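You operate a simulated robot arm through the tools that you are given. There is no shell and no other tool. Be economical: measure what you need, move in short steps, check, and stop when the job is done.

The job below is to be done with a simulated two-armed robot. You get a single attempt, and the scene is never put back.

Task
Hold the blue bowl on the drainer top steady with one hand and put the pink cone in it with the other.

Only the result counts: the job must be done as asked and must still hold three seconds after the hand-in. Knocking over, shifting, dropping, spilling or breaking anything else fails it.

Robot
Two 7-joint arms with two-finger grippers on one trunk, on a base that drives. Base frame: it is fixed to the floor where the robot stands at the start and does not move with it; the origin is under the middle of the robot, x ahead of it, y to its left, z up. Lengths are in mm, angles in degrees, forces in N, time in s.
The left shoulder is at the start at [64, 216, 1169], the right one opposite. With the tool pointing down near the work surface each hand reaches from about 280 to 800 mm from the robot's upright axis, wherever it stands, measured 20 degrees to its own side. Places, roughly: blue bowl [-1750, -2000, 1000]. Payload 3.18 kg a hand.
The tool frame of a hand sits at the grasp point between the pads (the TCP): z along the fingers, y along the line on which they close. The tips reach 30 mm beyond it. The gripper opens to 144 mm. The gripper's body begins 103 mm behind the TCP.
Orientation is that of the tool frame in the base frame, as [roll, pitch, yaw] about the fixed x, y, z axes, in that order (R = Rz(yaw) Ry(pitch) Rx(roll)). With the fingers straight down and closing along the base's y, the tool's x points along the base's -x, its y along +y and its z along -z.

Tools
- The arms move only by the tool drive_tool. It takes "left_rows", "right_rows" or both (then of equal length, played together; a hand with none holds still); each is a list that holds one entry, the list of rows, each a list of 7 numbers: the shift along the base's x, y, z in m, then the turn, a rotation vector about the base's x, y, z in degrees, then the finger opening in m, from 0 to 0.144. In form: [[[x, y, z, ax, ay, az, claw], ...]]. A call has 1 to 10 rows; each row shifts and turns the commanded pose from where the row before left it. Each row takes 0.2 s and may step no farther than 50 mm and 8.6 degrees from the row before; otherwise, or with a gripper value out of range, the whole call is refused. Where a pose cannot be reached the arm comes as near as it can. A force on the tool above 40 N (or 10 N above the force at the start of the call, whichever is more), or a blocked arm, ends the call early, and 0.2 s more pass. Each finger halts on what it meets, pressing with about 42 N; the grip force reading is that of the motor and also rises with nothing between the fingers. The clock runs only during rows and for 0.2 s after the last one: add rows that do not move to give the fingers time. The reply holds the time, the measured pose of the TCP, the force on the tool along the base axes, the opening and the grip force, in the units named above and with some noise, with the torque about the TCP (base axes, N m) and any sound that the robot's microphone picked up.
- Cameras (640 x 400 px; columns grow to the right, rows downward): "scene" is now at [144.1, 24.1, 1361.6]; the picture's right is [0.29, -0.96, 0.00], its down [-0.53, -0.16, -0.84] and it looks along [0.80, 0.24, -0.55] (base axes); focal length 266 px, centre (320, 200). "left" rides on the left gripper at [76, -16, -143] in its tool frame; the picture's right is [0.21, 0.98, 0.00], its down [-0.84, 0.18, -0.51] and it looks along [-0.50, 0.11, 0.86] (tool axes); focal length 218 px, centre (320, 200). "right" rides on the right gripper at [76, 16, -143] in its tool frame; the picture's right is [-0.21, 0.98, 0.00], its down [-0.84, -0.18, -0.51] and it looks along [-0.50, -0.11, 0.86] (tool axes); focal length 218 px, centre (320, 200). There is no depth. A picture from a camera that has moved, and an enlarged one, comes with that camera's place and axes in the base frame and with its lens.
- get_image(camera): a new picture of that camera. The clock stands still meanwhile.
- move_column(by): slides the trunk up (or, below 0, down) by that many mm; the arms and the scene camera ride with it, the base frame stays. It gives what a move gives, with no picture.
- base_move(legs): drives the robot by 1 to 6 legs, each [ahead, left, turn to the left] in mm, mm and degrees, along the robot's own axes; the way and the turn of a leg run together, so that a leg with both is an arc; at most 1500 mm and 180 degrees a leg. The arms and the cameras ride along, it lands a little off, and it stops where it bumps. It gives what a move gives.
- head_to(pan, tilt): turns the head with the scene camera to pan (to the left, within 80 degrees either way) and tilt (down, from -29 to 69), counted from straight ahead of the robot. It gives what a move gives.
- inspect(camera, box): a new picture of the part [left, top, right, bottom] of that camera's present view, enlarged. The clock stands still meanwhile.
- hand_in(): hands the job in; it is judged then, once.

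Go step by step. Nothing tells you exact positions but the pictures and the camera data: compare them with the known pose of the tool, close in by small moves and look again before you grip or let go. The budget is 120 turns and 108 pictures, counting those below and the enlarged ones. Unless the task says otherwise, let go and move clear before handing in, and close with one line.

The tools are called after "Emit:" by a JSON object that holds its "name" and its "arguments". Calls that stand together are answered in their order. drive_tool: Moves the arms, as the interface text tells. Its arguments: {"type":"object","properties":{"left_rows":{"type":"array"},"right_rows":{"type":"array"}},"required":[]} The other tools are called the same way: move_column (by) slides the trunk up or down; base_move (legs) drives the base; head_to (pan, tilt) turns the head that bears the scene camera; get_image (camera) takes a picture; inspect (camera, box) takes an enlarged picture of a part of a camera's view; hand_in () hands the job in.

At the start:

```text
clock: 0.0
left_eef_pos: [338.0, 247.8, 1169.8]
left_ee_rot: [-179.9, 0.0, -180.0]
left_force: [0.0, -0.3, 0.4]
left_ft_torque: [0.0, 0.01, 0.0]
left_finger_gap: 144.0
left_gripper_force: 0.0
right_eef_pos: [341.6, -27.6, 1094.1]
right_ee_rot: [180.0, -0.1, -179.9]
right_force: [-0.1, -0.8, -0.1]
right_ft_torque: [0.0, -0.02, 0.0]
right_finger_gap: 143.8
right_gripper_force: 0.0
trunk travel left (down, up): [-250.0, 119.0]
robot x, y, heading: [-2.8, -0.0, -0.0]
head pan, tilt: [17.0, 33.4]
```

scene: 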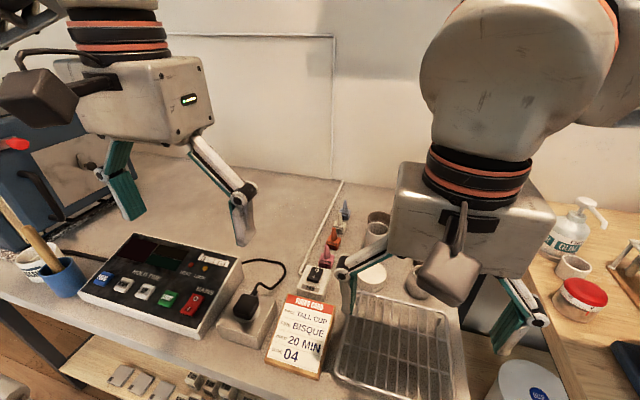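
right: 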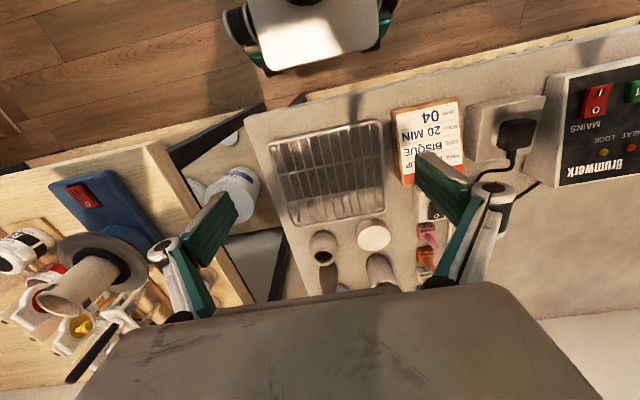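
left: 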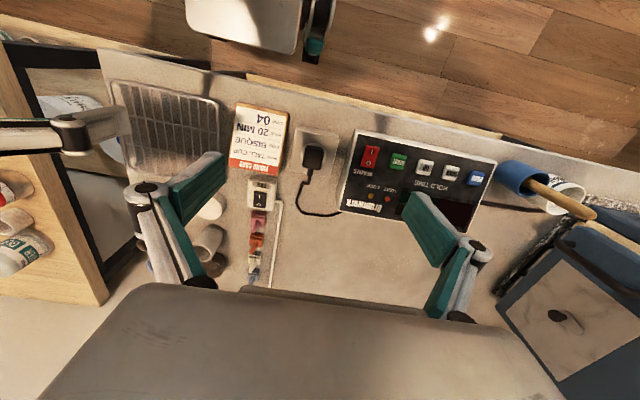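

I see a kiln bench ahead with a drying rack and a row of small coloured items (perhaps cones) near the switch; the bowl is behind right. I'll look more closely.

Emit:
{"name": "inspect", "arguments": {"camera": "scene", "box": [270, 180, 430, 300]}}

Emit:
{"name": "inspect", "arguments": {"camera": "left", "box": [180, 160, 320, 290]}}

Emit:
{"name": "head_to", "arguments": {"pan": -80, "tilt": 20}}

Emit:
{"name": "get_image", "arguments": {"camera": "scene"}}

```text
3.33 times, centred on (350, 240) of scene
camera zoom: at [144.1, 24.1, 1361.6], right [0.29, -0.96, 0.0], down [-0.53, -0.16, -0.84], along [0.8, 0.24, -0.55], focal length 887 px, centre (220, 67)
```

zoom: 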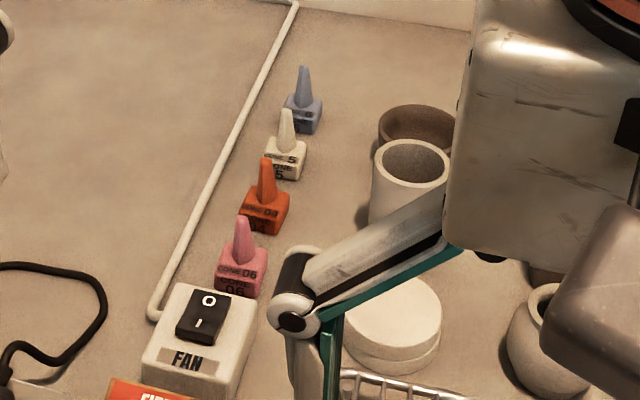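

```text
3.08 times, centred on (250, 225) of left
camera zoom: at [260.9, 231.5, 1313.5], right [-0.21, 0.98, 0.0], down [0.84, 0.18, 0.51], along [0.5, 0.1, -0.86], focal length 672 px, centre (535, 123)
```

zoom: 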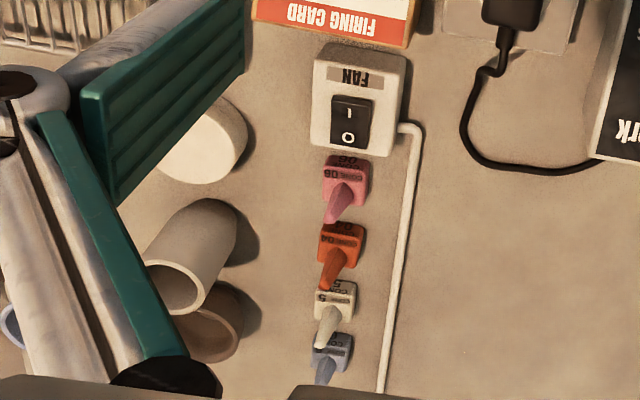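

```text
clock: 1.7
left_eef_pos: [337.6, 248.0, 1168.4]
left_ee_rot: [-179.9, 0.0, -179.9]
left_force: [0.2, -0.3, -0.2]
left_ft_torque: [0.0, -0.03, -0.04]
left_finger_gap: 144.2
left_gripper_force: 0.1
right_eef_pos: [341.0, -27.5, 1095.8]
right_ee_rot: [-179.9, -0.1, -180.0]
right_force: [0.4, 0.4, -0.6]
right_ft_torque: [0.02, 0.06, -0.01]
right_finger_gap: 143.9
right_gripper_force: 0.0
trunk travel left (down, up): [-250.0, 119.0]
robot x, y, heading: [1.1, -0.7, 0.1]
head pan, tilt: [-80.0, 20.0]
```

```text
102 pictures are left
camera scene: at [75.3, -93.6, 1382.9], right [-0.98, -0.17, 0.0], down [-0.06, 0.34, -0.94], along [0.16, -0.93, -0.34], focal length 266 px, centre (320, 200)
```

scene: 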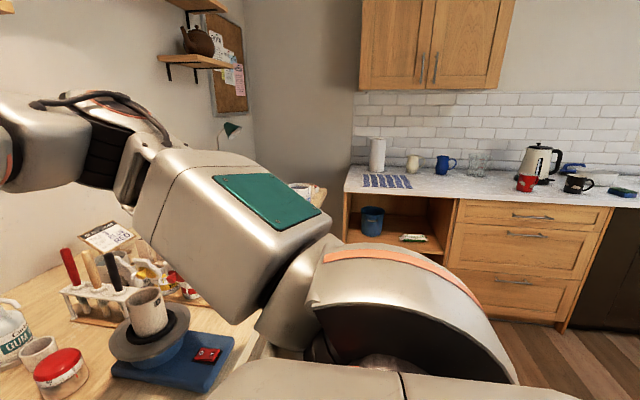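

The pink cone (CONE 06) stands at roughly [600, 145, 868], between the fan switch and the orange cone. I move the left hand above it, high up, and look.

Emit:
{"name": "drive_tool", "arguments": {"left_rows": [[[0.044, -0.017, 0, 0, 0, 0, 0.09], [0.044, -0.017, 0, 0, 0, 0, 0.09], [0.044, -0.017, 0, 0, 0, 0, 0.09], [0.044, -0.017, 0, 0, 0, 0, 0.09], [0.043, -0.017, 0, 0, 0, 0, 0.09], [0.043, -0.018, 0, 0, 0, 0, 0.09], [0, 0, -0.045, 0, 0, 0, 0.09], [0, 0, -0.045, 0, 0, 0, 0.09], [0, 0, -0.045, 0, 0, 0, 0.09], [0, 0, 0, 0, 0, 0, 0.09]]]}}

Emit:
{"name": "get_image", "arguments": {"camera": "left"}}

Emit:
{"name": "head_to", "arguments": {"pan": 10, "tilt": 40}}

Emit:
{"name": "get_image", "arguments": {"camera": "scene"}}

```text
clock: 3.9
left_eef_pos: [599.1, 143.9, 1033.4]
left_ee_rot: [-179.8, 0.1, -180.0]
left_force: [-0.4, -0.6, -0.1]
left_ft_torque: [0.01, -0.01, -0.01]
left_finger_gap: 90.1
left_gripper_force: 0.1
right_eef_pos: [341.0, -28.1, 1096.3]
right_ee_rot: [-180.0, -0.1, 179.9]
right_force: [-0.3, 0.6, 0.2]
right_ft_torque: [0.04, 0.0, 0.0]
right_finger_gap: 143.8
right_gripper_force: 0.0
trunk travel left (down, up): [-250.0, 119.0]
robot x, y, heading: [0.5, 0.3, -0.2]
head pan, tilt: [-80.0, 20.0]
```

```text
101 pictures are left
camera left: at [523.3, 128.3, 1176.9], right [-0.21, 0.98, 0.0], down [0.84, 0.18, 0.51], along [0.5, 0.11, -0.86], focal length 218 px, centre (320, 200)
```

left: 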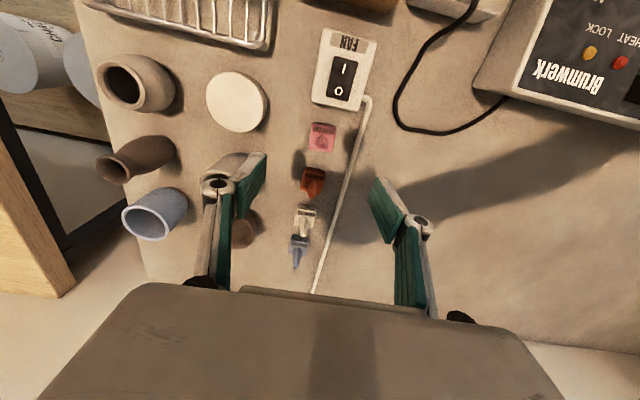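

```text
clock: 5.6
left_eef_pos: [599.9, 145.9, 1033.4]
left_ee_rot: [-179.9, 0.0, -179.9]
left_force: [-0.1, -0.1, 0.0]
left_ft_torque: [-0.01, 0.03, 0.0]
left_finger_gap: 90.1
left_gripper_force: 0.1
right_eef_pos: [342.3, -28.2, 1094.2]
right_ee_rot: [179.9, -0.2, -180.0]
right_force: [0.0, 1.2, 0.5]
right_ft_torque: [0.0, 0.01, 0.01]
right_finger_gap: 144.1
right_gripper_force: 0.0
trunk travel left (down, up): [-250.0, 119.0]
robot x, y, heading: [-1.9, -0.0, -0.0]
head pan, tilt: [10.0, 40.0]
```

```text
100 pictures are left
camera scene: at [142.8, 12.8, 1351.5], right [0.17, -0.98, 0.0], down [-0.63, -0.11, -0.77], along [0.75, 0.13, -0.64], focal length 266 px, centre (320, 200)
```

scene: 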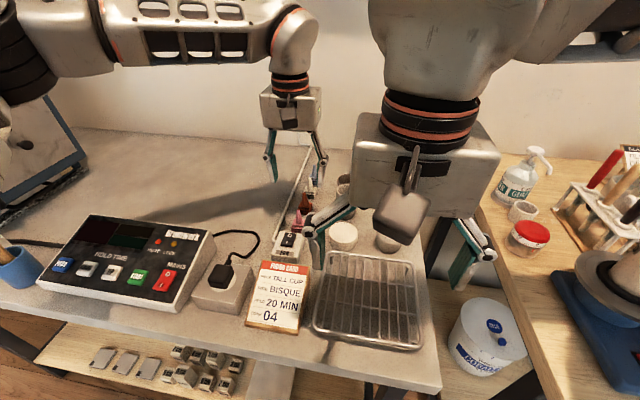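

The cone is at about [602, 148], nearly under the hand. I go lower and look again.

Emit:
{"name": "drive_tool", "arguments": {"left_rows": [[[0.002, 0.002, -0.04, 0, 0, 0, 0.08], [0, 0, -0.04, 0, 0, 0, 0.08], [0, 0, 0, 0, 0, 0, 0.08]]]}}

Emit:
{"name": "inspect", "arguments": {"camera": "left", "box": [220, 60, 420, 260]}}

Emit:
{"name": "inspect", "arguments": {"camera": "scene", "box": [250, 130, 370, 260]}}

```text
clock: 6.4
left_eef_pos: [601.8, 146.7, 954.5]
left_ee_rot: [-179.9, -0.1, -179.9]
left_force: [-0.2, 0.4, 0.1]
left_ft_torque: [0.0, 0.02, 0.0]
left_finger_gap: 80.3
left_gripper_force: 0.1
right_eef_pos: [340.5, -27.9, 1095.8]
right_ee_rot: [-179.9, -0.1, -180.0]
right_force: [-0.1, 0.0, -0.1]
right_ft_torque: [-0.02, -0.01, -0.05]
right_finger_gap: 144.0
right_gripper_force: 0.1
trunk travel left (down, up): [-250.0, 119.0]
robot x, y, heading: [6.0, -2.1, 0.2]
head pan, tilt: [10.0, 40.0]
```

```text
2.00 times, centred on (320, 160) of left
camera zoom: at [524.9, 131.2, 1098.0], right [-0.21, 0.98, 0.0], down [0.84, 0.18, 0.51], along [0.5, 0.1, -0.86], focal length 436 px, centre (320, 280)
```

zoom: 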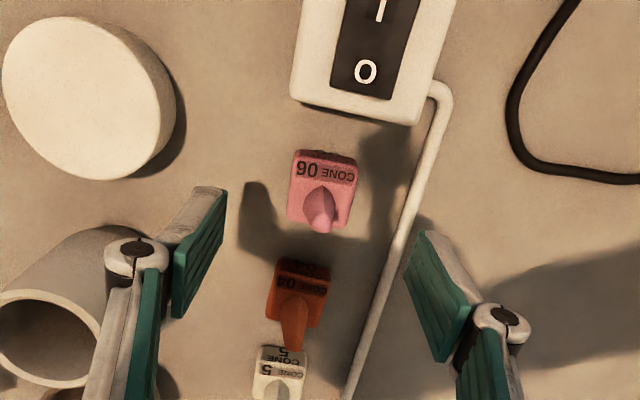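

```text
3.08 times, centred on (310, 195) of scene
camera zoom: at [142.5, 12.8, 1351.6], right [0.17, -0.98, 0.0], down [-0.63, -0.11, -0.77], along [0.75, 0.13, -0.64], focal length 819 px, centre (351, 215)
```

zoom: 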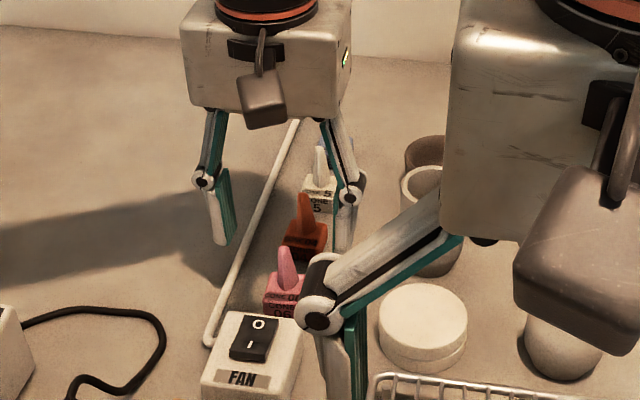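

The block of the cone is about 30 mm wide, turned about 5°, centred near [601, 147]. I turn the hand to match and descend between its neighbours.

Emit:
{"name": "drive_tool", "arguments": {"left_rows": [[[0, 0, -0.02, 0, 0, 5, 0.07], [0, 0, -0.025, 0, 0, 0, 0.07], [0, 0, -0.015, 0, 0, 0, 0.07], [0, 0, 0, 0, 0, 0, 0.07]]]}}

Emit:
{"name": "inspect", "arguments": {"camera": "left", "box": [220, 60, 420, 260]}}

Emit:
{"name": "inspect", "arguments": {"camera": "scene", "box": [250, 150, 350, 260]}}

```text
clock: 7.4
left_eef_pos: [601.8, 146.7, 893.7]
left_ee_rot: [-179.9, -0.1, -174.9]
left_force: [0.1, -0.2, -0.8]
left_ft_torque: [0.01, 0.01, 0.0]
left_finger_gap: 69.9
left_gripper_force: 0.0
right_eef_pos: [342.7, -28.0, 1094.6]
right_ee_rot: [-180.0, 0.0, -180.0]
right_force: [0.0, 0.9, -0.5]
right_ft_torque: [-0.01, 0.0, 0.0]
right_finger_gap: 144.0
right_gripper_force: 0.0
trunk travel left (down, up): [-250.0, 119.0]
robot x, y, heading: [-0.1, -0.8, 0.1]
head pan, tilt: [10.0, 40.0]
```

```text
2.00 times, centred on (320, 160) of left
camera zoom: at [527.1, 123.6, 1037.4], right [-0.29, 0.96, 0.0], down [0.82, 0.25, 0.51], along [0.48, 0.15, -0.86], focal length 436 px, centre (320, 280)
```

zoom: 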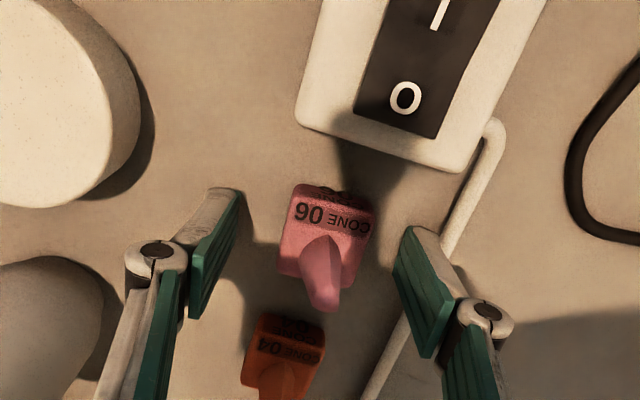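

```text
3.64 times, centred on (300, 205) of scene
camera zoom: at [142.7, 12.8, 1351.6], right [0.17, -0.98, 0.0], down [-0.63, -0.11, -0.77], along [0.75, 0.13, -0.64], focal length 968 px, centre (393, 182)
```

zoom: 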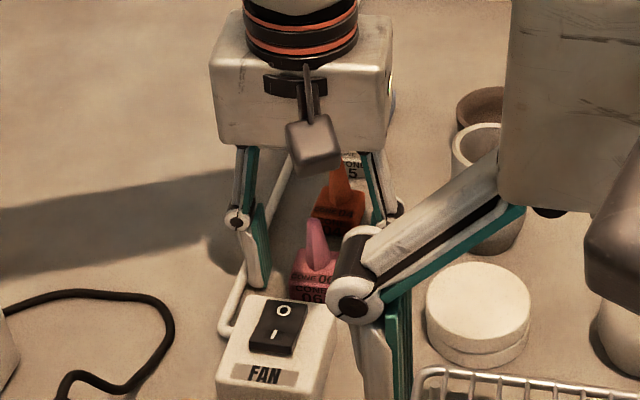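

The cone is well centred between the pads. I lower a bit further, in small steps.

Emit:
{"name": "drive_tool", "arguments": {"left_rows": [[[0, 0.002, -0.004, 0, 0, 2, 0.07], [0, 0, -0.004, 0, 0, 0, 0.07], [0, 0, -0.002, 0, 0, 0, 0.07], [0, 0, 0, 0, 0, 0, 0.07]]]}}

Emit:
{"name": "inspect", "arguments": {"camera": "scene", "box": [280, 180, 350, 230]}}

Emit:
{"name": "inspect", "arguments": {"camera": "left", "box": [260, 90, 380, 210]}}

```text
clock: 8.4
left_eef_pos: [602.5, 148.1, 888.7]
left_ee_rot: [-179.7, 0.4, -172.8]
left_force: [0.2, 4.8, 35.2]
left_ft_torque: [0.58, 0.38, -0.25]
left_finger_gap: 72.3
left_gripper_force: 12.3
right_eef_pos: [341.0, -27.3, 1095.8]
right_ee_rot: [-179.9, 0.0, 179.9]
right_force: [-0.4, 0.2, 0.1]
right_ft_torque: [0.02, 0.02, 0.04]
right_finger_gap: 143.8
right_gripper_force: 0.0
trunk travel left (down, up): [-250.0, 119.0]
robot x, y, heading: [-0.1, -1.3, 0.1]
head pan, tilt: [10.0, 40.0]
```

```text
8.00 times, centred on (315, 205) of scene
camera zoom: at [140.7, 12.5, 1352.2], right [0.17, -0.98, 0.0], down [-0.63, -0.11, -0.77], along [0.76, 0.13, -0.64], focal length 2130 px, centre (360, 160)
```

zoom: 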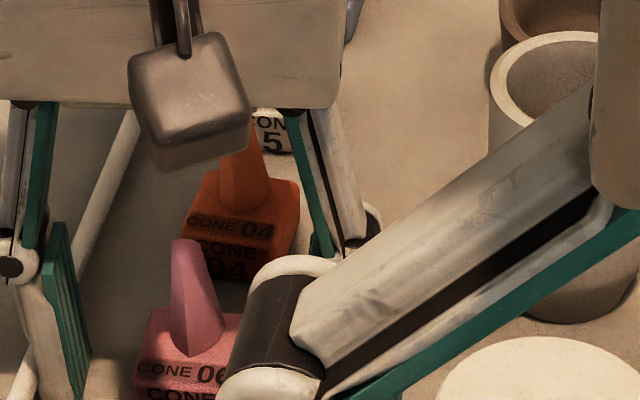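

```text
3.33 times, centred on (320, 150) of left
camera zoom: at [526.9, 123.2, 1031.5], right [-0.33, 0.94, -0.01], down [0.81, 0.28, 0.51], along [0.49, 0.16, -0.86], focal length 728 px, centre (320, 367)
```

zoom: 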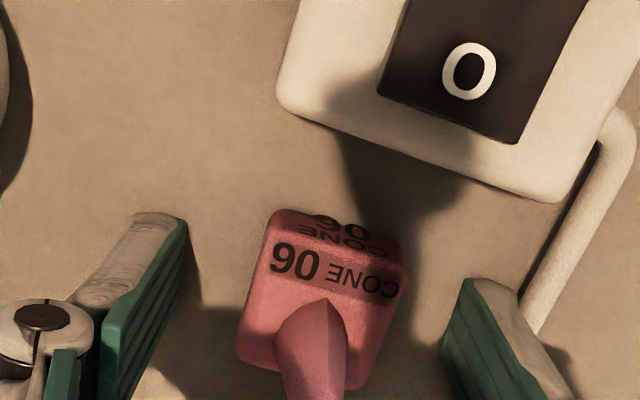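

The tips touched the bench (about z 859). I back up a few millimetres, narrow around the block, and look before gripping.

Emit:
{"name": "drive_tool", "arguments": {"left_rows": [[[0, 0, 0.008, 0, 0, 0, 0.07], [0, 0.003, 0, 0, 0, 3, 0.05], [0, 0, 0, 0, 0, 0, 0.046], [0, 0, 0, 0, 0, 0, 0.046]]]}}

Emit:
{"name": "inspect", "arguments": {"camera": "left", "box": [260, 90, 380, 210]}}

```text
clock: 9.4
left_eef_pos: [601.3, 152.3, 890.9]
left_ee_rot: [180.0, -0.1, -169.8]
left_force: [0.0, 0.2, -0.4]
left_ft_torque: [0.0, -0.01, 0.0]
left_finger_gap: 46.1
left_gripper_force: 0.0
right_eef_pos: [341.8, -28.4, 1095.3]
right_ee_rot: [-180.0, -0.1, 180.0]
right_force: [-0.2, -0.1, -0.5]
right_ft_torque: [-0.02, 0.02, 0.0]
right_finger_gap: 143.8
right_gripper_force: 0.1
trunk travel left (down, up): [-250.0, 119.0]
robot x, y, heading: [1.1, -1.1, -0.2]
head pan, tilt: [10.0, 40.0]
```

```text
3.33 times, centred on (320, 150) of left
camera zoom: at [528.8, 122.9, 1034.5], right [-0.38, 0.93, 0.0], down [0.8, 0.33, 0.51], along [0.47, 0.19, -0.86], focal length 728 px, centre (320, 367)
```

zoom: 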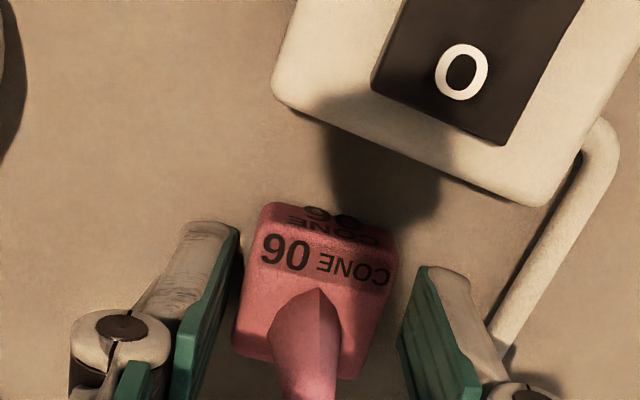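

The pads straddle the block squarely. I close on it.

Emit:
{"name": "drive_tool", "arguments": {"left_rows": [[[0, 0, 0, 0, 0, 0, 0.03], [0, 0, 0, 0, 0, 0, 0.02], [0, 0, 0, 0, 0, 0, 0.02], [0, 0, 0, 0, 0, 0, 0.02]]]}}

Emit:
{"name": "inspect", "arguments": {"camera": "left", "box": [260, 90, 380, 210]}}

```text
clock: 10.4
left_eef_pos: [602.4, 153.1, 890.8]
left_ee_rot: [-180.0, 0.0, -169.9]
left_force: [0.4, -0.8, -0.3]
left_ft_torque: [-0.01, 0.01, 0.0]
left_finger_gap: 32.8
left_gripper_force: 41.7
right_eef_pos: [341.8, -29.0, 1095.1]
right_ee_rot: [-179.9, -0.1, -180.0]
right_force: [0.2, 0.1, -0.3]
right_ft_torque: [-0.01, -0.01, 0.01]
right_finger_gap: 144.0
right_gripper_force: 0.0
trunk travel left (down, up): [-250.0, 119.0]
robot x, y, heading: [1.3, 2.8, -0.1]
head pan, tilt: [10.0, 40.0]
```

```text
3.33 times, centred on (320, 150) of left
camera zoom: at [528.9, 122.9, 1035.7], right [-0.38, 0.93, 0.0], down [0.8, 0.33, 0.51], along [0.47, 0.19, -0.86], focal length 728 px, centre (320, 367)
```

zoom: 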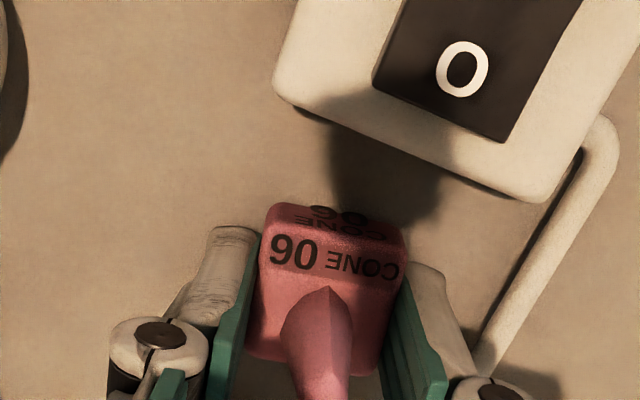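

Held, with a 33 mm opening. I lift straight up, then draw the hand back toward the robot.

Emit:
{"name": "drive_tool", "arguments": {"left_rows": [[[0, 0, 0.02, 0, 0, 0, 0.02], [0, 0, 0.04, 0, 0, 0, 0.02], [0, 0, 0.045, 0, 0, 0, 0.02], [0, 0, 0.045, 0, 0, 0, 0.02], [0, 0, 0.045, 0, 0, 0, 0.02], [0, 0, 0.045, 0, 0, 0, 0.02], [0, 0, 0.045, 0, 0, -5, 0.02], [0, 0, 0, 0, 0, -5, 0.02]]]}}

Emit:
{"name": "drive_tool", "arguments": {"left_rows": [[[-0.044, 0.022, 0, 0, 0, 0, 0.02], [-0.044, 0.022, 0, 0, 0, 0, 0.02], [-0.044, 0.022, 0, 0, 0, 0, 0.02], [-0.044, 0.022, 0, 0, 0, 0, 0.02], [-0.044, 0.022, 0, 0, 0, 0, 0.02], [-0.02, 0.0, 0, 0, 0, 0, 0.02]]]}}

Emit:
{"name": "get_image", "arguments": {"camera": "left"}}

Emit:
{"name": "head_to", "arguments": {"pan": -60, "tilt": 15}}

Emit:
{"name": "get_image", "arguments": {"camera": "scene"}}

```text
clock: 12.2
left_eef_pos: [601.7, 153.3, 1176.6]
left_ee_rot: [-179.9, -0.1, -177.5]
left_force: [0.3, -0.4, -0.1]
left_ft_torque: [0.0, 0.02, 0.01]
left_finger_gap: 32.9
left_gripper_force: 42.4
right_eef_pos: [341.5, -27.8, 1095.0]
right_ee_rot: [-180.0, 0.0, 179.9]
right_force: [0.2, 0.5, -0.1]
right_ft_torque: [0.02, 0.0, 0.01]
right_finger_gap: 144.0
right_gripper_force: 0.1
trunk travel left (down, up): [-250.0, 119.0]
robot x, y, heading: [4.2, 0.9, 0.0]
head pan, tilt: [10.0, 40.0]
```

```text
clock: 13.6
left_eef_pos: [359.3, 263.5, 1178.4]
left_ee_rot: [180.0, 0.0, -179.9]
left_force: [0.9, 0.1, -0.3]
left_ft_torque: [0.01, -0.04, 0.02]
left_finger_gap: 32.7
left_gripper_force: 42.2
right_eef_pos: [342.1, -27.9, 1095.0]
right_ee_rot: [-180.0, -0.1, 180.0]
right_force: [0.7, -0.3, -0.6]
right_ft_torque: [0.02, 0.01, -0.02]
right_finger_gap: 143.8
right_gripper_force: 0.0
trunk travel left (down, up): [-250.0, 119.0]
robot x, y, heading: [-3.1, 1.3, 0.1]
head pan, tilt: [10.0, 40.0]
```

```text
91 pictures are left
camera left: at [282.7, 247.7, 1322.6], right [-0.21, 0.98, 0.0], down [0.84, 0.18, 0.51], along [0.5, 0.11, -0.86], focal length 218 px, centre (320, 200)
```

left: 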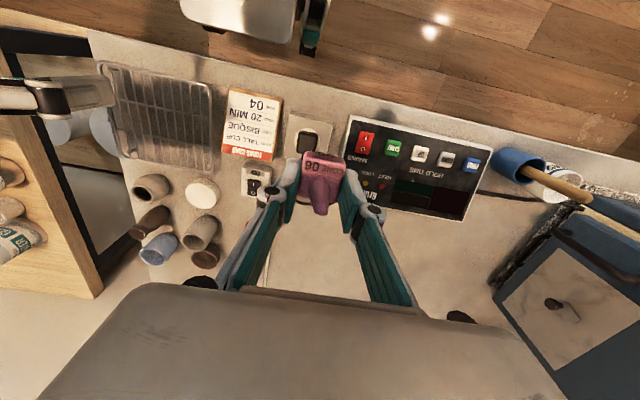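

```text
clock: 15.0
left_eef_pos: [359.6, 265.8, 1178.7]
left_ee_rot: [-179.9, 0.0, -180.0]
left_force: [-0.6, 0.6, -0.4]
left_ft_torque: [0.0, -0.02, -0.01]
left_finger_gap: 32.7
left_gripper_force: 42.3
right_eef_pos: [342.2, -28.0, 1096.1]
right_ee_rot: [-179.9, 0.0, 180.0]
right_force: [-0.1, 0.5, -0.1]
right_ft_torque: [-0.05, 0.01, 0.01]
right_finger_gap: 144.0
right_gripper_force: 0.1
trunk travel left (down, up): [-250.0, 119.0]
robot x, y, heading: [0.5, -5.8, 0.0]
head pan, tilt: [-60.0, 15.0]
```

```text
90 pictures are left
camera scene: at [105.9, -82.7, 1391.1], right [-0.87, -0.5, 0.0], down [-0.13, 0.22, -0.97], along [0.48, -0.84, -0.26], focal length 266 px, centre (320, 200)
```

scene: 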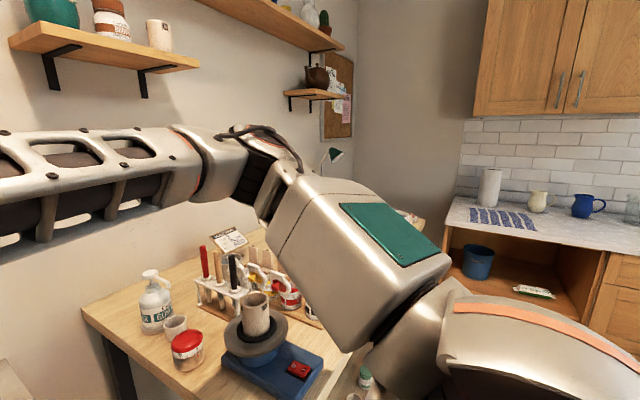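

The cone is held safely above everything. I back away from the bench, then turn right toward the counter with the bowl.

Emit:
{"name": "base_move", "arguments": {"legs": [[-350, 0, 0]]}}

Emit:
{"name": "head_to", "arguments": {"pan": -75, "tilt": 35}}

Emit:
{"name": "get_image", "arguments": {"camera": "scene"}}

Emit:
{"name": "head_to", "arguments": {"pan": 80, "tilt": 25}}

Emit:
{"name": "get_image", "arguments": {"camera": "scene"}}

```text
clock: 17.3
left_eef_pos: [4.5, 264.0, 1178.2]
left_ee_rot: [-179.9, 0.0, 179.8]
left_force: [0.1, 0.1, -0.7]
left_ft_torque: [-0.01, -0.03, 0.01]
left_finger_gap: 32.8
left_gripper_force: 41.7
right_eef_pos: [-13.3, -27.9, 1094.0]
right_ee_rot: [-179.9, 0.0, 179.8]
right_force: [-1.0, -0.5, -0.4]
right_ft_torque: [0.0, -0.02, -0.01]
right_finger_gap: 144.0
right_gripper_force: 0.1
trunk travel left (down, up): [-250.0, 119.0]
robot x, y, heading: [-354.5, 1.4, -0.2]
head pan, tilt: [-60.0, 15.0]
```

```text
clock: 18.1
left_eef_pos: [5.2, 264.5, 1179.1]
left_ee_rot: [-179.9, 0.0, 179.8]
left_force: [-0.4, -0.5, -0.4]
left_ft_torque: [0.03, 0.02, 0.0]
left_finger_gap: 32.8
left_gripper_force: 41.9
right_eef_pos: [-13.9, -28.5, 1094.8]
right_ee_rot: [-179.9, -0.2, 179.8]
right_force: [-0.9, 0.8, 0.1]
right_ft_torque: [0.01, 0.0, -0.02]
right_finger_gap: 144.0
right_gripper_force: 0.1
trunk travel left (down, up): [-250.0, 119.0]
robot x, y, heading: [-356.3, -1.2, -0.3]
head pan, tilt: [-75.0, 35.0]
```

```text
89 pictures are left
camera scene: at [-273.5, -86.5, 1359.1], right [-0.97, -0.26, 0.0], down [-0.15, 0.55, -0.82], along [0.21, -0.79, -0.57], focal length 266 px, centre (320, 200)
```

scene: 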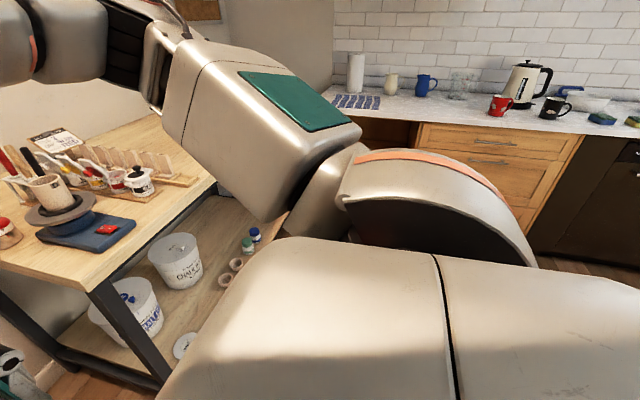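

```text
clock: 20.5
left_eef_pos: [5.9, 264.0, 1177.8]
left_ee_rot: [-179.9, 0.1, 179.8]
left_force: [0.0, 0.3, -0.2]
left_ft_torque: [0.02, 0.0, -0.03]
left_finger_gap: 33.1
left_gripper_force: 42.0
right_eef_pos: [-13.3, -28.9, 1095.5]
right_ee_rot: [180.0, -0.1, 179.7]
right_force: [0.8, 0.1, -0.3]
right_ft_torque: [0.0, 0.0, -0.01]
right_finger_gap: 143.7
right_gripper_force: 0.1
trunk travel left (down, up): [-250.0, 119.0]
robot x, y, heading: [-356.5, 0.7, -0.5]
head pan, tilt: [80.0, 25.0]
```

```text
88 pictures are left
camera scene: at [-279.6, 89.3, 1374.8], right [0.98, -0.18, 0.0], down [-0.08, -0.42, -0.91], along [0.16, 0.89, -0.42], focal length 266 px, centre (320, 200)
```

scene: 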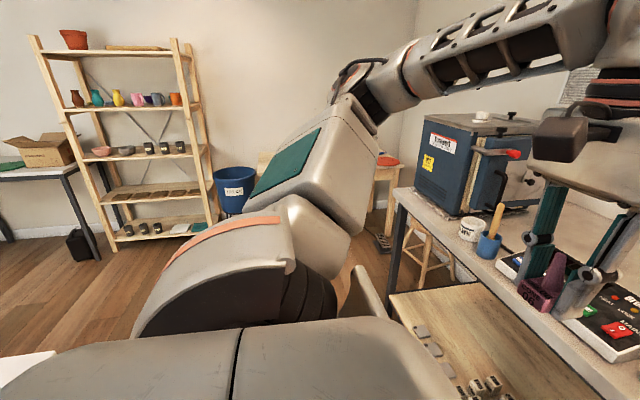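

The robot stands clear with the right-hand table at x > 315. I turn right in place to face the counter.

Emit:
{"name": "base_move", "arguments": {"legs": [[0, 0, -90]]}}

Emit:
{"name": "head_to", "arguments": {"pan": -35, "tilt": 22}}

Emit:
{"name": "get_image", "arguments": {"camera": "scene"}}

Emit:
{"name": "head_to", "arguments": {"pan": -70, "tilt": 22}}

Emit:
{"name": "get_image", "arguments": {"camera": "scene"}}

```text
clock: 24.7
left_eef_pos: [-91.5, -359.6, 1178.1]
left_ee_rot: [-179.9, -0.1, 90.0]
left_force: [-0.4, -0.5, -0.8]
left_ft_torque: [0.04, -0.03, -0.03]
left_finger_gap: 32.9
left_gripper_force: 42.6
right_eef_pos: [-384.2, -341.2, 1094.0]
right_ee_rot: [179.9, -0.2, 89.9]
right_force: [0.4, -0.7, -1.0]
right_ft_torque: [0.01, -0.04, 0.0]
right_finger_gap: 144.2
right_gripper_force: 0.1
trunk travel left (down, up): [-250.0, 119.0]
robot x, y, heading: [-357.5, 1.8, -90.0]
head pan, tilt: [80.0, 25.0]
```

```text
clock: 26.7
left_eef_pos: [-91.1, -359.4, 1179.2]
left_ee_rot: [-179.9, 0.1, 90.0]
left_force: [-0.2, 0.2, -0.5]
left_ft_torque: [0.01, -0.02, 0.03]
left_finger_gap: 33.3
left_gripper_force: 42.1
right_eef_pos: [-382.8, -339.8, 1094.6]
right_ee_rot: [180.0, -0.2, 89.9]
right_force: [0.0, -0.6, 0.0]
right_ft_torque: [0.03, -0.01, 0.0]
right_finger_gap: 143.9
right_gripper_force: 0.1
trunk travel left (down, up): [-250.0, 119.0]
robot x, y, heading: [-352.7, 3.3, -89.9]
head pan, tilt: [-35.0, 22.0]
```

```text
87 pictures are left
camera scene: at [-411.3, -138.9, 1379.7], right [-0.82, 0.57, 0.0], down [0.22, 0.31, -0.93], along [-0.53, -0.76, -0.37], focal length 266 px, centre (320, 200)
```

scene: 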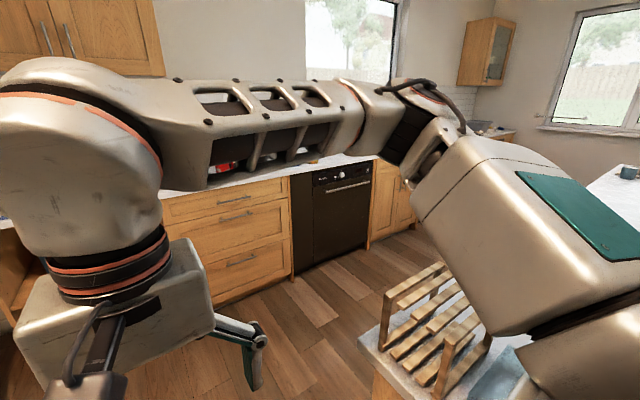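

```text
clock: 27.7
left_eef_pos: [-91.3, -359.4, 1179.2]
left_ee_rot: [-179.9, -0.1, 90.0]
left_force: [-0.6, -1.1, -0.7]
left_ft_torque: [-0.01, -0.01, 0.03]
left_finger_gap: 32.8
left_gripper_force: 42.1
right_eef_pos: [-384.0, -340.6, 1095.2]
right_ee_rot: [-179.9, 0.0, 89.8]
right_force: [0.0, 0.6, 1.0]
right_ft_torque: [0.05, -0.02, -0.02]
right_finger_gap: 144.1
right_gripper_force: 0.0
trunk travel left (down, up): [-250.0, 119.0]
robot x, y, heading: [-353.9, -0.8, -90.2]
head pan, tilt: [-70.0, 22.0]
```

```text
86 pictures are left
camera scene: at [-445.2, -94.6, 1379.7], right [-0.34, 0.94, 0.0], down [0.35, 0.13, -0.93], along [-0.87, -0.32, -0.37], focal length 266 px, centre (320, 200)
```

scene: 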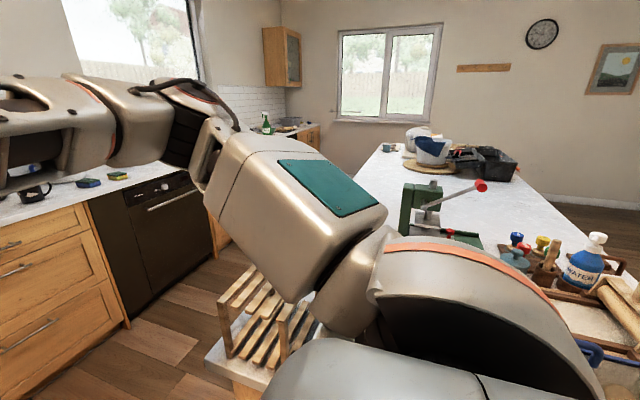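

An island table lies on the right (near corner about [-720, -440]) and the counter front at about y = -1410. I shift slightly left and drive forward into the aisle between them.

Emit:
{"name": "base_move", "arguments": {"legs": [[0, 160, 0], [800, 0, 0]]}}

Emit:
{"name": "head_to", "arguments": {"pan": -60, "tilt": 20}}

Emit:
{"name": "get_image", "arguments": {"camera": "scene"}}

Emit:
{"name": "head_to", "arguments": {"pan": 0, "tilt": 45}}

Emit:
{"name": "get_image", "arguments": {"camera": "scene"}}

```text
clock: 33.6
left_eef_pos: [64.9, -1154.7, 1178.8]
left_ee_rot: [-179.9, -0.1, 89.6]
left_force: [-0.2, -0.2, -1.3]
left_ft_torque: [-0.02, -0.03, -0.02]
left_finger_gap: 32.7
left_gripper_force: 42.0
right_eef_pos: [-227.1, -1133.3, 1094.4]
right_ee_rot: [180.0, -0.1, 89.5]
right_force: [0.1, 0.5, -0.9]
right_ft_torque: [0.0, 0.03, -0.01]
right_finger_gap: 143.9
right_gripper_force: 0.0
trunk travel left (down, up): [-250.0, 119.0]
robot x, y, heading: [-200.9, -793.2, -90.3]
head pan, tilt: [-70.0, 22.0]
```

```text
clock: 34.3
left_eef_pos: [65.2, -1154.3, 1179.0]
left_ee_rot: [-179.9, 0.0, 89.7]
left_force: [0.0, -0.5, -0.2]
left_ft_torque: [-0.02, -0.01, 0.02]
left_finger_gap: 32.9
left_gripper_force: 42.2
right_eef_pos: [-227.3, -1132.4, 1094.6]
right_ee_rot: [-179.9, -0.1, 89.6]
right_force: [0.5, -0.6, -0.3]
right_ft_torque: [0.01, -0.01, 0.0]
right_finger_gap: 144.0
right_gripper_force: 0.1
trunk travel left (down, up): [-250.0, 119.0]
robot x, y, heading: [-198.8, -792.9, -90.4]
head pan, tilt: [-60.0, 20.0]
```

```text
85 pictures are left
camera scene: at [-280.8, -901.6, 1382.9], right [-0.49, 0.87, 0.0], down [0.3, 0.17, -0.94], along [-0.82, -0.46, -0.34], focal length 266 px, centre (320, 200)
```

scene: 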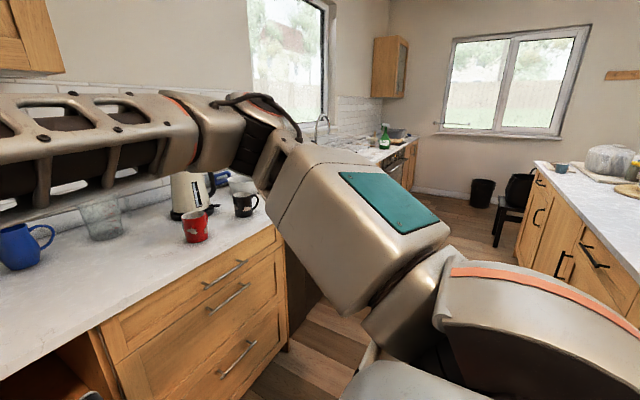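

```text
clock: 35.6
left_eef_pos: [65.5, -1155.3, 1179.6]
left_ee_rot: [-179.8, 0.0, 89.7]
left_force: [0.0, -0.2, -0.3]
left_ft_torque: [0.02, 0.02, 0.01]
left_finger_gap: 32.8
left_gripper_force: 41.6
right_eef_pos: [-227.1, -1133.6, 1094.4]
right_ee_rot: [-180.0, -0.2, 89.4]
right_force: [0.6, -0.8, 0.0]
right_ft_torque: [0.01, 0.02, 0.02]
right_finger_gap: 143.9
right_gripper_force: 0.2
trunk travel left (down, up): [-250.0, 119.0]
robot x, y, heading: [-199.9, -791.7, -90.4]
head pan, tilt: [0.0, 45.0]
```

```text
84 pictures are left
camera scene: at [-200.5, -937.2, 1344.3], right [-1.0, 0.01, 0.0], down [0.01, 0.71, -0.71], along [-0.01, -0.71, -0.71], focal length 266 px, centre (320, 200)
```

scene: 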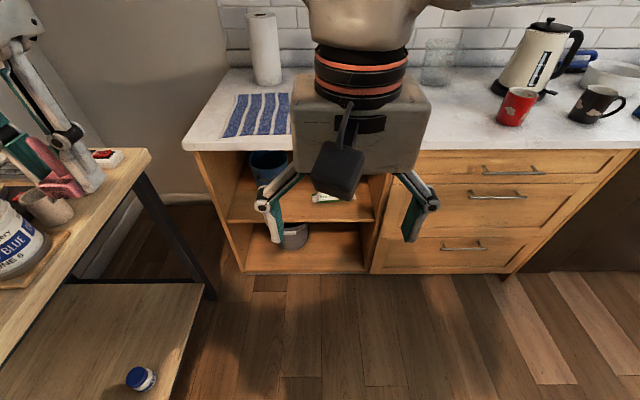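

The counter front is at about y = -1550, and the sink with its tap is farther along. I strafe right along the aisle toward x ≈ -1500.

Emit:
{"name": "base_move", "arguments": {"legs": [[130, 0, 0], [0, -1000, 0]]}}

Emit:
{"name": "head_to", "arguments": {"pan": -50, "tilt": 30}}

Emit:
{"name": "get_image", "arguments": {"camera": "scene"}}

Emit:
{"name": "head_to", "arguments": {"pan": -10, "tilt": 35}}

Emit:
{"name": "get_image", "arguments": {"camera": "scene"}}

```text
clock: 45.6
left_eef_pos: [-939.5, -1275.0, 1178.6]
left_ee_rot: [-179.8, -0.1, 89.5]
left_force: [-0.1, -0.4, -1.0]
left_ft_torque: [-0.01, -0.01, -0.01]
left_finger_gap: 32.8
left_gripper_force: 42.5
right_eef_pos: [-1231.4, -1253.5, 1094.3]
right_ee_rot: [-180.0, -0.1, 89.3]
right_force: [-0.8, 0.4, 0.1]
right_ft_torque: [-0.01, 0.03, 0.0]
right_finger_gap: 143.8
right_gripper_force: 0.0
trunk travel left (down, up): [-250.0, 119.0]
robot x, y, heading: [-1194.8, -908.8, -90.6]
head pan, tilt: [0.0, 45.0]
```

```text
clock: 46.8
left_eef_pos: [-938.7, -1274.7, 1178.4]
left_ee_rot: [-180.0, 0.0, 89.5]
left_force: [-0.1, 0.7, 0.1]
left_ft_torque: [0.01, 0.01, 0.02]
left_finger_gap: 32.8
left_gripper_force: 41.5
right_eef_pos: [-1231.9, -1253.6, 1094.3]
right_ee_rot: [180.0, -0.1, 89.4]
right_force: [0.8, -0.4, 0.2]
right_ft_torque: [0.01, -0.01, -0.01]
right_finger_gap: 144.0
right_gripper_force: 0.0
trunk travel left (down, up): [-250.0, 119.0]
robot x, y, heading: [-1199.6, -912.1, -90.6]
head pan, tilt: [-50.0, 30.0]
```

```text
83 pictures are left
camera scene: at [-1272.6, -1033.1, 1366.9], right [-0.64, 0.77, 0.0], down [0.39, 0.32, -0.87], along [-0.67, -0.55, -0.5], focal length 266 px, centre (320, 200)
```

scene: 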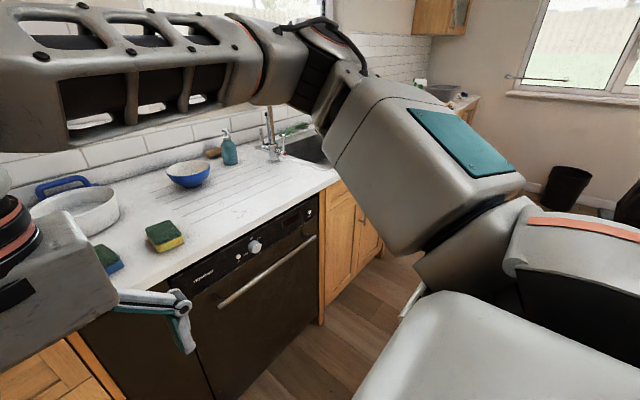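

```text
clock: 47.9
left_eef_pos: [-938.3, -1274.3, 1178.9]
left_ee_rot: [-179.9, 0.0, 89.4]
left_force: [0.4, -0.1, 0.1]
left_ft_torque: [-0.03, -0.01, 0.02]
left_finger_gap: 32.7
left_gripper_force: 42.1
right_eef_pos: [-1231.1, -1253.4, 1095.5]
right_ee_rot: [-180.0, -0.1, 89.3]
right_force: [0.3, -0.3, -1.0]
right_ft_torque: [-0.02, -0.04, -0.03]
right_finger_gap: 144.1
right_gripper_force: 0.2
trunk travel left (down, up): [-250.0, 119.0]
robot x, y, heading: [-1197.0, -911.8, -90.6]
head pan, tilt: [-10.0, 35.0]
```

```text
82 pictures are left
camera scene: at [-1219.1, -1062.2, 1359.1], right [-0.98, 0.18, 0.0], down [0.11, 0.56, -0.82], along [-0.15, -0.81, -0.57], focal length 266 px, centre (320, 200)
```

scene: 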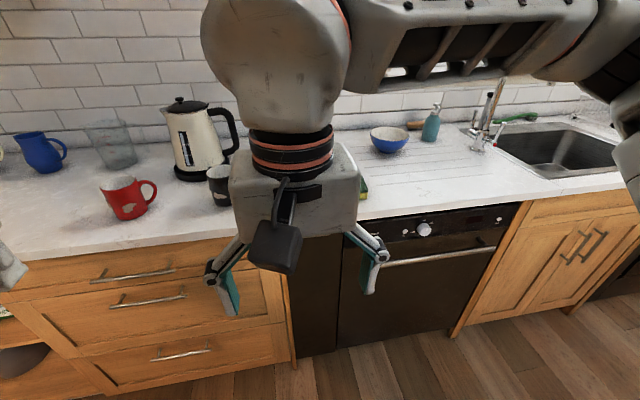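

The blue bowl sits on the drainer at about [-1678, -2015, ~950], left of the sink. I strafe to face it and check the base's clearance to the counter.

Emit:
{"name": "base_move", "arguments": {"legs": [[0, -490, 0]]}}

Emit:
{"name": "head_to", "arguments": {"pan": 0, "tilt": 69}}

Emit:
{"name": "get_image", "arguments": {"camera": "scene"}}

Emit:
{"name": "head_to", "arguments": {"pan": 0, "tilt": 30}}

Emit:
{"name": "get_image", "arguments": {"camera": "scene"}}

```text
clock: 52.7
left_eef_pos: [-1429.9, -1268.5, 1178.1]
left_ee_rot: [-179.9, 0.0, 90.0]
left_force: [-0.2, -0.3, -0.5]
left_ft_torque: [0.0, 0.0, -0.02]
left_finger_gap: 32.6
left_gripper_force: 41.7
right_eef_pos: [-1721.9, -1250.3, 1094.6]
right_ee_rot: [179.9, -0.1, 89.8]
right_force: [-0.4, 0.8, -0.1]
right_ft_torque: [0.01, -0.01, 0.04]
right_finger_gap: 143.7
right_gripper_force: 0.0
trunk travel left (down, up): [-250.0, 119.0]
robot x, y, heading: [-1697.3, -907.6, -90.2]
head pan, tilt: [-10.0, 35.0]
```

```text
clock: 53.7
left_eef_pos: [-1430.6, -1268.5, 1179.3]
left_ee_rot: [-179.8, -0.1, 89.8]
left_force: [-0.2, -0.1, -0.4]
left_ft_torque: [0.02, 0.0, 0.0]
left_finger_gap: 32.9
left_gripper_force: 41.9
right_eef_pos: [-1721.7, -1250.2, 1095.1]
right_ee_rot: [179.9, -0.2, 89.8]
right_force: [0.2, 0.1, 1.1]
right_ft_torque: [-0.03, -0.03, -0.01]
right_finger_gap: 144.0
right_gripper_force: 0.1
trunk travel left (down, up): [-250.0, 119.0]
robot x, y, heading: [-1694.4, -907.0, -90.3]
head pan, tilt: [0.0, 68.8]
```

```text
81 pictures are left
camera scene: at [-1696.8, -1028.3, 1315.5], right [-1.0, 0.0, 0.0], down [0.0, 0.93, -0.36], along [0.0, -0.36, -0.93], focal length 266 px, centre (320, 200)
```

scene: 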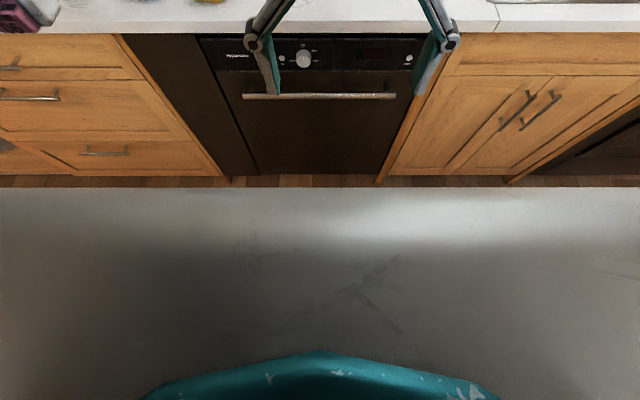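

```text
clock: 54.8
left_eef_pos: [-1429.5, -1269.7, 1179.0]
left_ee_rot: [-179.8, -0.1, 89.9]
left_force: [-0.3, 0.8, 1.1]
left_ft_torque: [-0.02, 0.02, 0.0]
left_finger_gap: 32.7
left_gripper_force: 41.6
right_eef_pos: [-1722.5, -1250.4, 1095.2]
right_ee_rot: [-179.9, -0.1, 89.8]
right_force: [-0.4, -0.3, 0.1]
right_ft_torque: [-0.01, 0.0, 0.01]
right_finger_gap: 144.2
right_gripper_force: 0.0
trunk travel left (down, up): [-250.0, 119.0]
robot x, y, heading: [-1692.1, -908.0, -90.2]
head pan, tilt: [0.0, 30.0]
```

```text
80 pictures are left
camera scene: at [-1696.8, -1062.8, 1366.8], right [-1.0, 0.0, 0.0], down [0.0, 0.5, -0.87], along [0.0, -0.87, -0.5], focal length 266 px, centre (320, 200)
```

scene: 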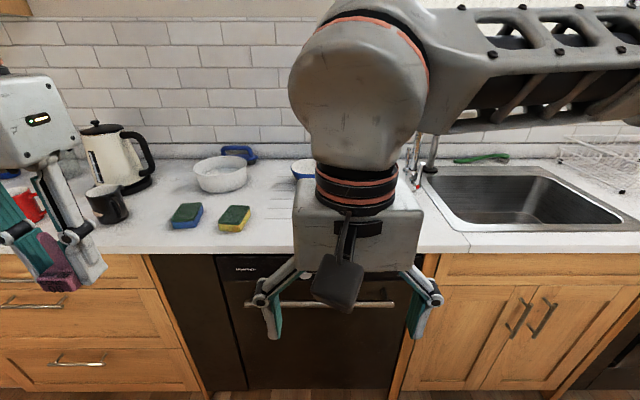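

The base front isn't visible past the chest, so I approach the counter in stages with the hands held high.

Emit:
{"name": "base_move", "arguments": {"legs": [[200, 0, 0]]}}

Emit:
{"name": "get_image", "arguments": {"camera": "right"}}

Emit:
{"name": "get_image", "arguments": {"camera": "left"}}

```text
clock: 56.4
left_eef_pos: [-1431.1, -1473.3, 1178.0]
left_ee_rot: [-180.0, -0.1, 89.9]
left_force: [0.5, -0.4, -0.6]
left_ft_torque: [0.0, -0.01, 0.0]
left_finger_gap: 32.6
left_gripper_force: 42.0
right_eef_pos: [-1723.0, -1454.0, 1095.4]
right_ee_rot: [179.9, -0.1, 89.8]
right_force: [-0.3, -0.7, -0.3]
right_ft_torque: [0.05, 0.02, 0.0]
right_finger_gap: 144.0
right_gripper_force: 0.0
trunk travel left (down, up): [-250.0, 119.0]
robot x, y, heading: [-1691.2, -1110.0, -90.1]
head pan, tilt: [0.0, 30.0]
```

```text
79 pictures are left
camera right: at [-1707.5, -1378.0, 1237.3], right [0.98, -0.21, 0.0], down [-0.18, -0.84, 0.51], along [-0.11, -0.49, -0.86], focal length 218 px, centre (320, 200)
```

right: 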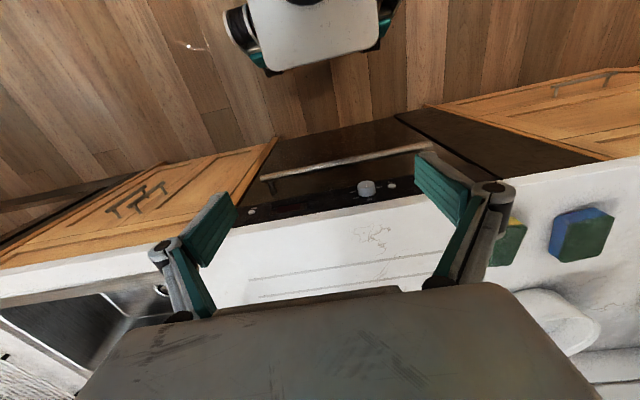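

```text
78 pictures are left
camera left: at [-1447.0, -1397.2, 1322.5], right [0.98, 0.21, 0.0], down [0.18, -0.84, 0.51], along [0.1, -0.5, -0.86], focal length 218 px, centre (320, 200)
```

left: 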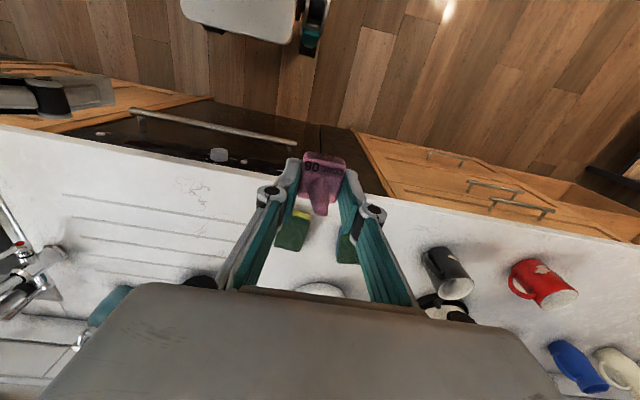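

The hand camera shows the base front at about y = -1373 and the counter/oven handle at about -1577. I advance 160 mm more, leaving some clearance.

Emit:
{"name": "base_move", "arguments": {"legs": [[160, 0, 0]]}}

Emit:
{"name": "get_image", "arguments": {"camera": "right"}}

Emit:
{"name": "head_to", "arguments": {"pan": 0, "tilt": 40}}

Emit:
{"name": "get_image", "arguments": {"camera": "scene"}}

```text
clock: 57.8
left_eef_pos: [-1432.4, -1633.0, 1177.9]
left_ee_rot: [-179.9, -0.1, 89.8]
left_force: [-0.1, -0.9, -0.2]
left_ft_torque: [0.02, 0.0, 0.03]
left_finger_gap: 32.7
left_gripper_force: 42.6
right_eef_pos: [-1724.0, -1613.7, 1095.3]
right_ee_rot: [-179.9, -0.1, 89.8]
right_force: [-0.8, -1.0, 0.4]
right_ft_torque: [0.05, 0.0, -0.05]
right_finger_gap: 143.9
right_gripper_force: 0.1
trunk travel left (down, up): [-250.0, 119.0]
robot x, y, heading: [-1693.8, -1270.6, -90.2]
head pan, tilt: [0.0, 30.0]
```

```text
77 pictures are left
camera right: at [-1708.2, -1538.0, 1237.2], right [0.98, -0.21, 0.0], down [-0.18, -0.84, 0.51], along [-0.11, -0.49, -0.86], focal length 218 px, centre (320, 200)
```

right: 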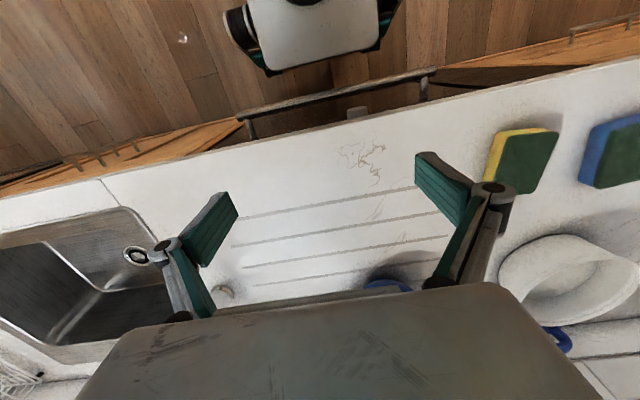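

```text
clock: 58.5
left_eef_pos: [-1431.5, -1632.5, 1178.6]
left_ee_rot: [-180.0, -0.1, 89.9]
left_force: [0.7, -0.4, -0.1]
left_ft_torque: [0.0, -0.01, -0.02]
left_finger_gap: 32.8
left_gripper_force: 41.6
right_eef_pos: [-1724.3, -1612.0, 1094.7]
right_ee_rot: [-179.9, -0.1, 89.9]
right_force: [-0.1, 0.4, 0.5]
right_ft_torque: [-0.02, 0.03, -0.01]
right_finger_gap: 144.3
right_gripper_force: 0.0
trunk travel left (down, up): [-250.0, 119.0]
robot x, y, heading: [-1694.8, -1270.4, -90.3]
head pan, tilt: [0.0, 40.0]
```

```text
76 pictures are left
camera scene: at [-1698.2, -1420.2, 1351.6], right [-1.0, 0.0, 0.0], down [0.0, 0.64, -0.77], along [0.0, -0.77, -0.64], focal length 266 px, centre (320, 200)
```

scene: 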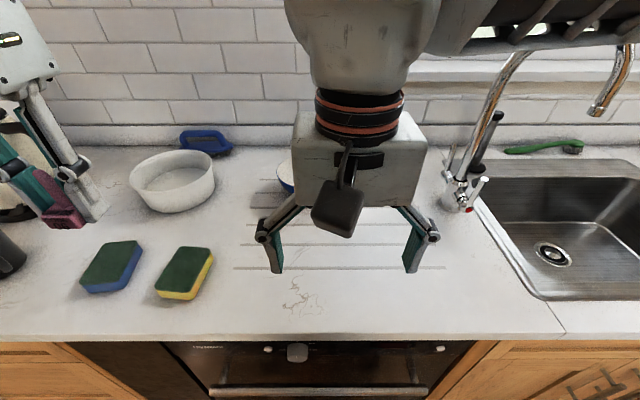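

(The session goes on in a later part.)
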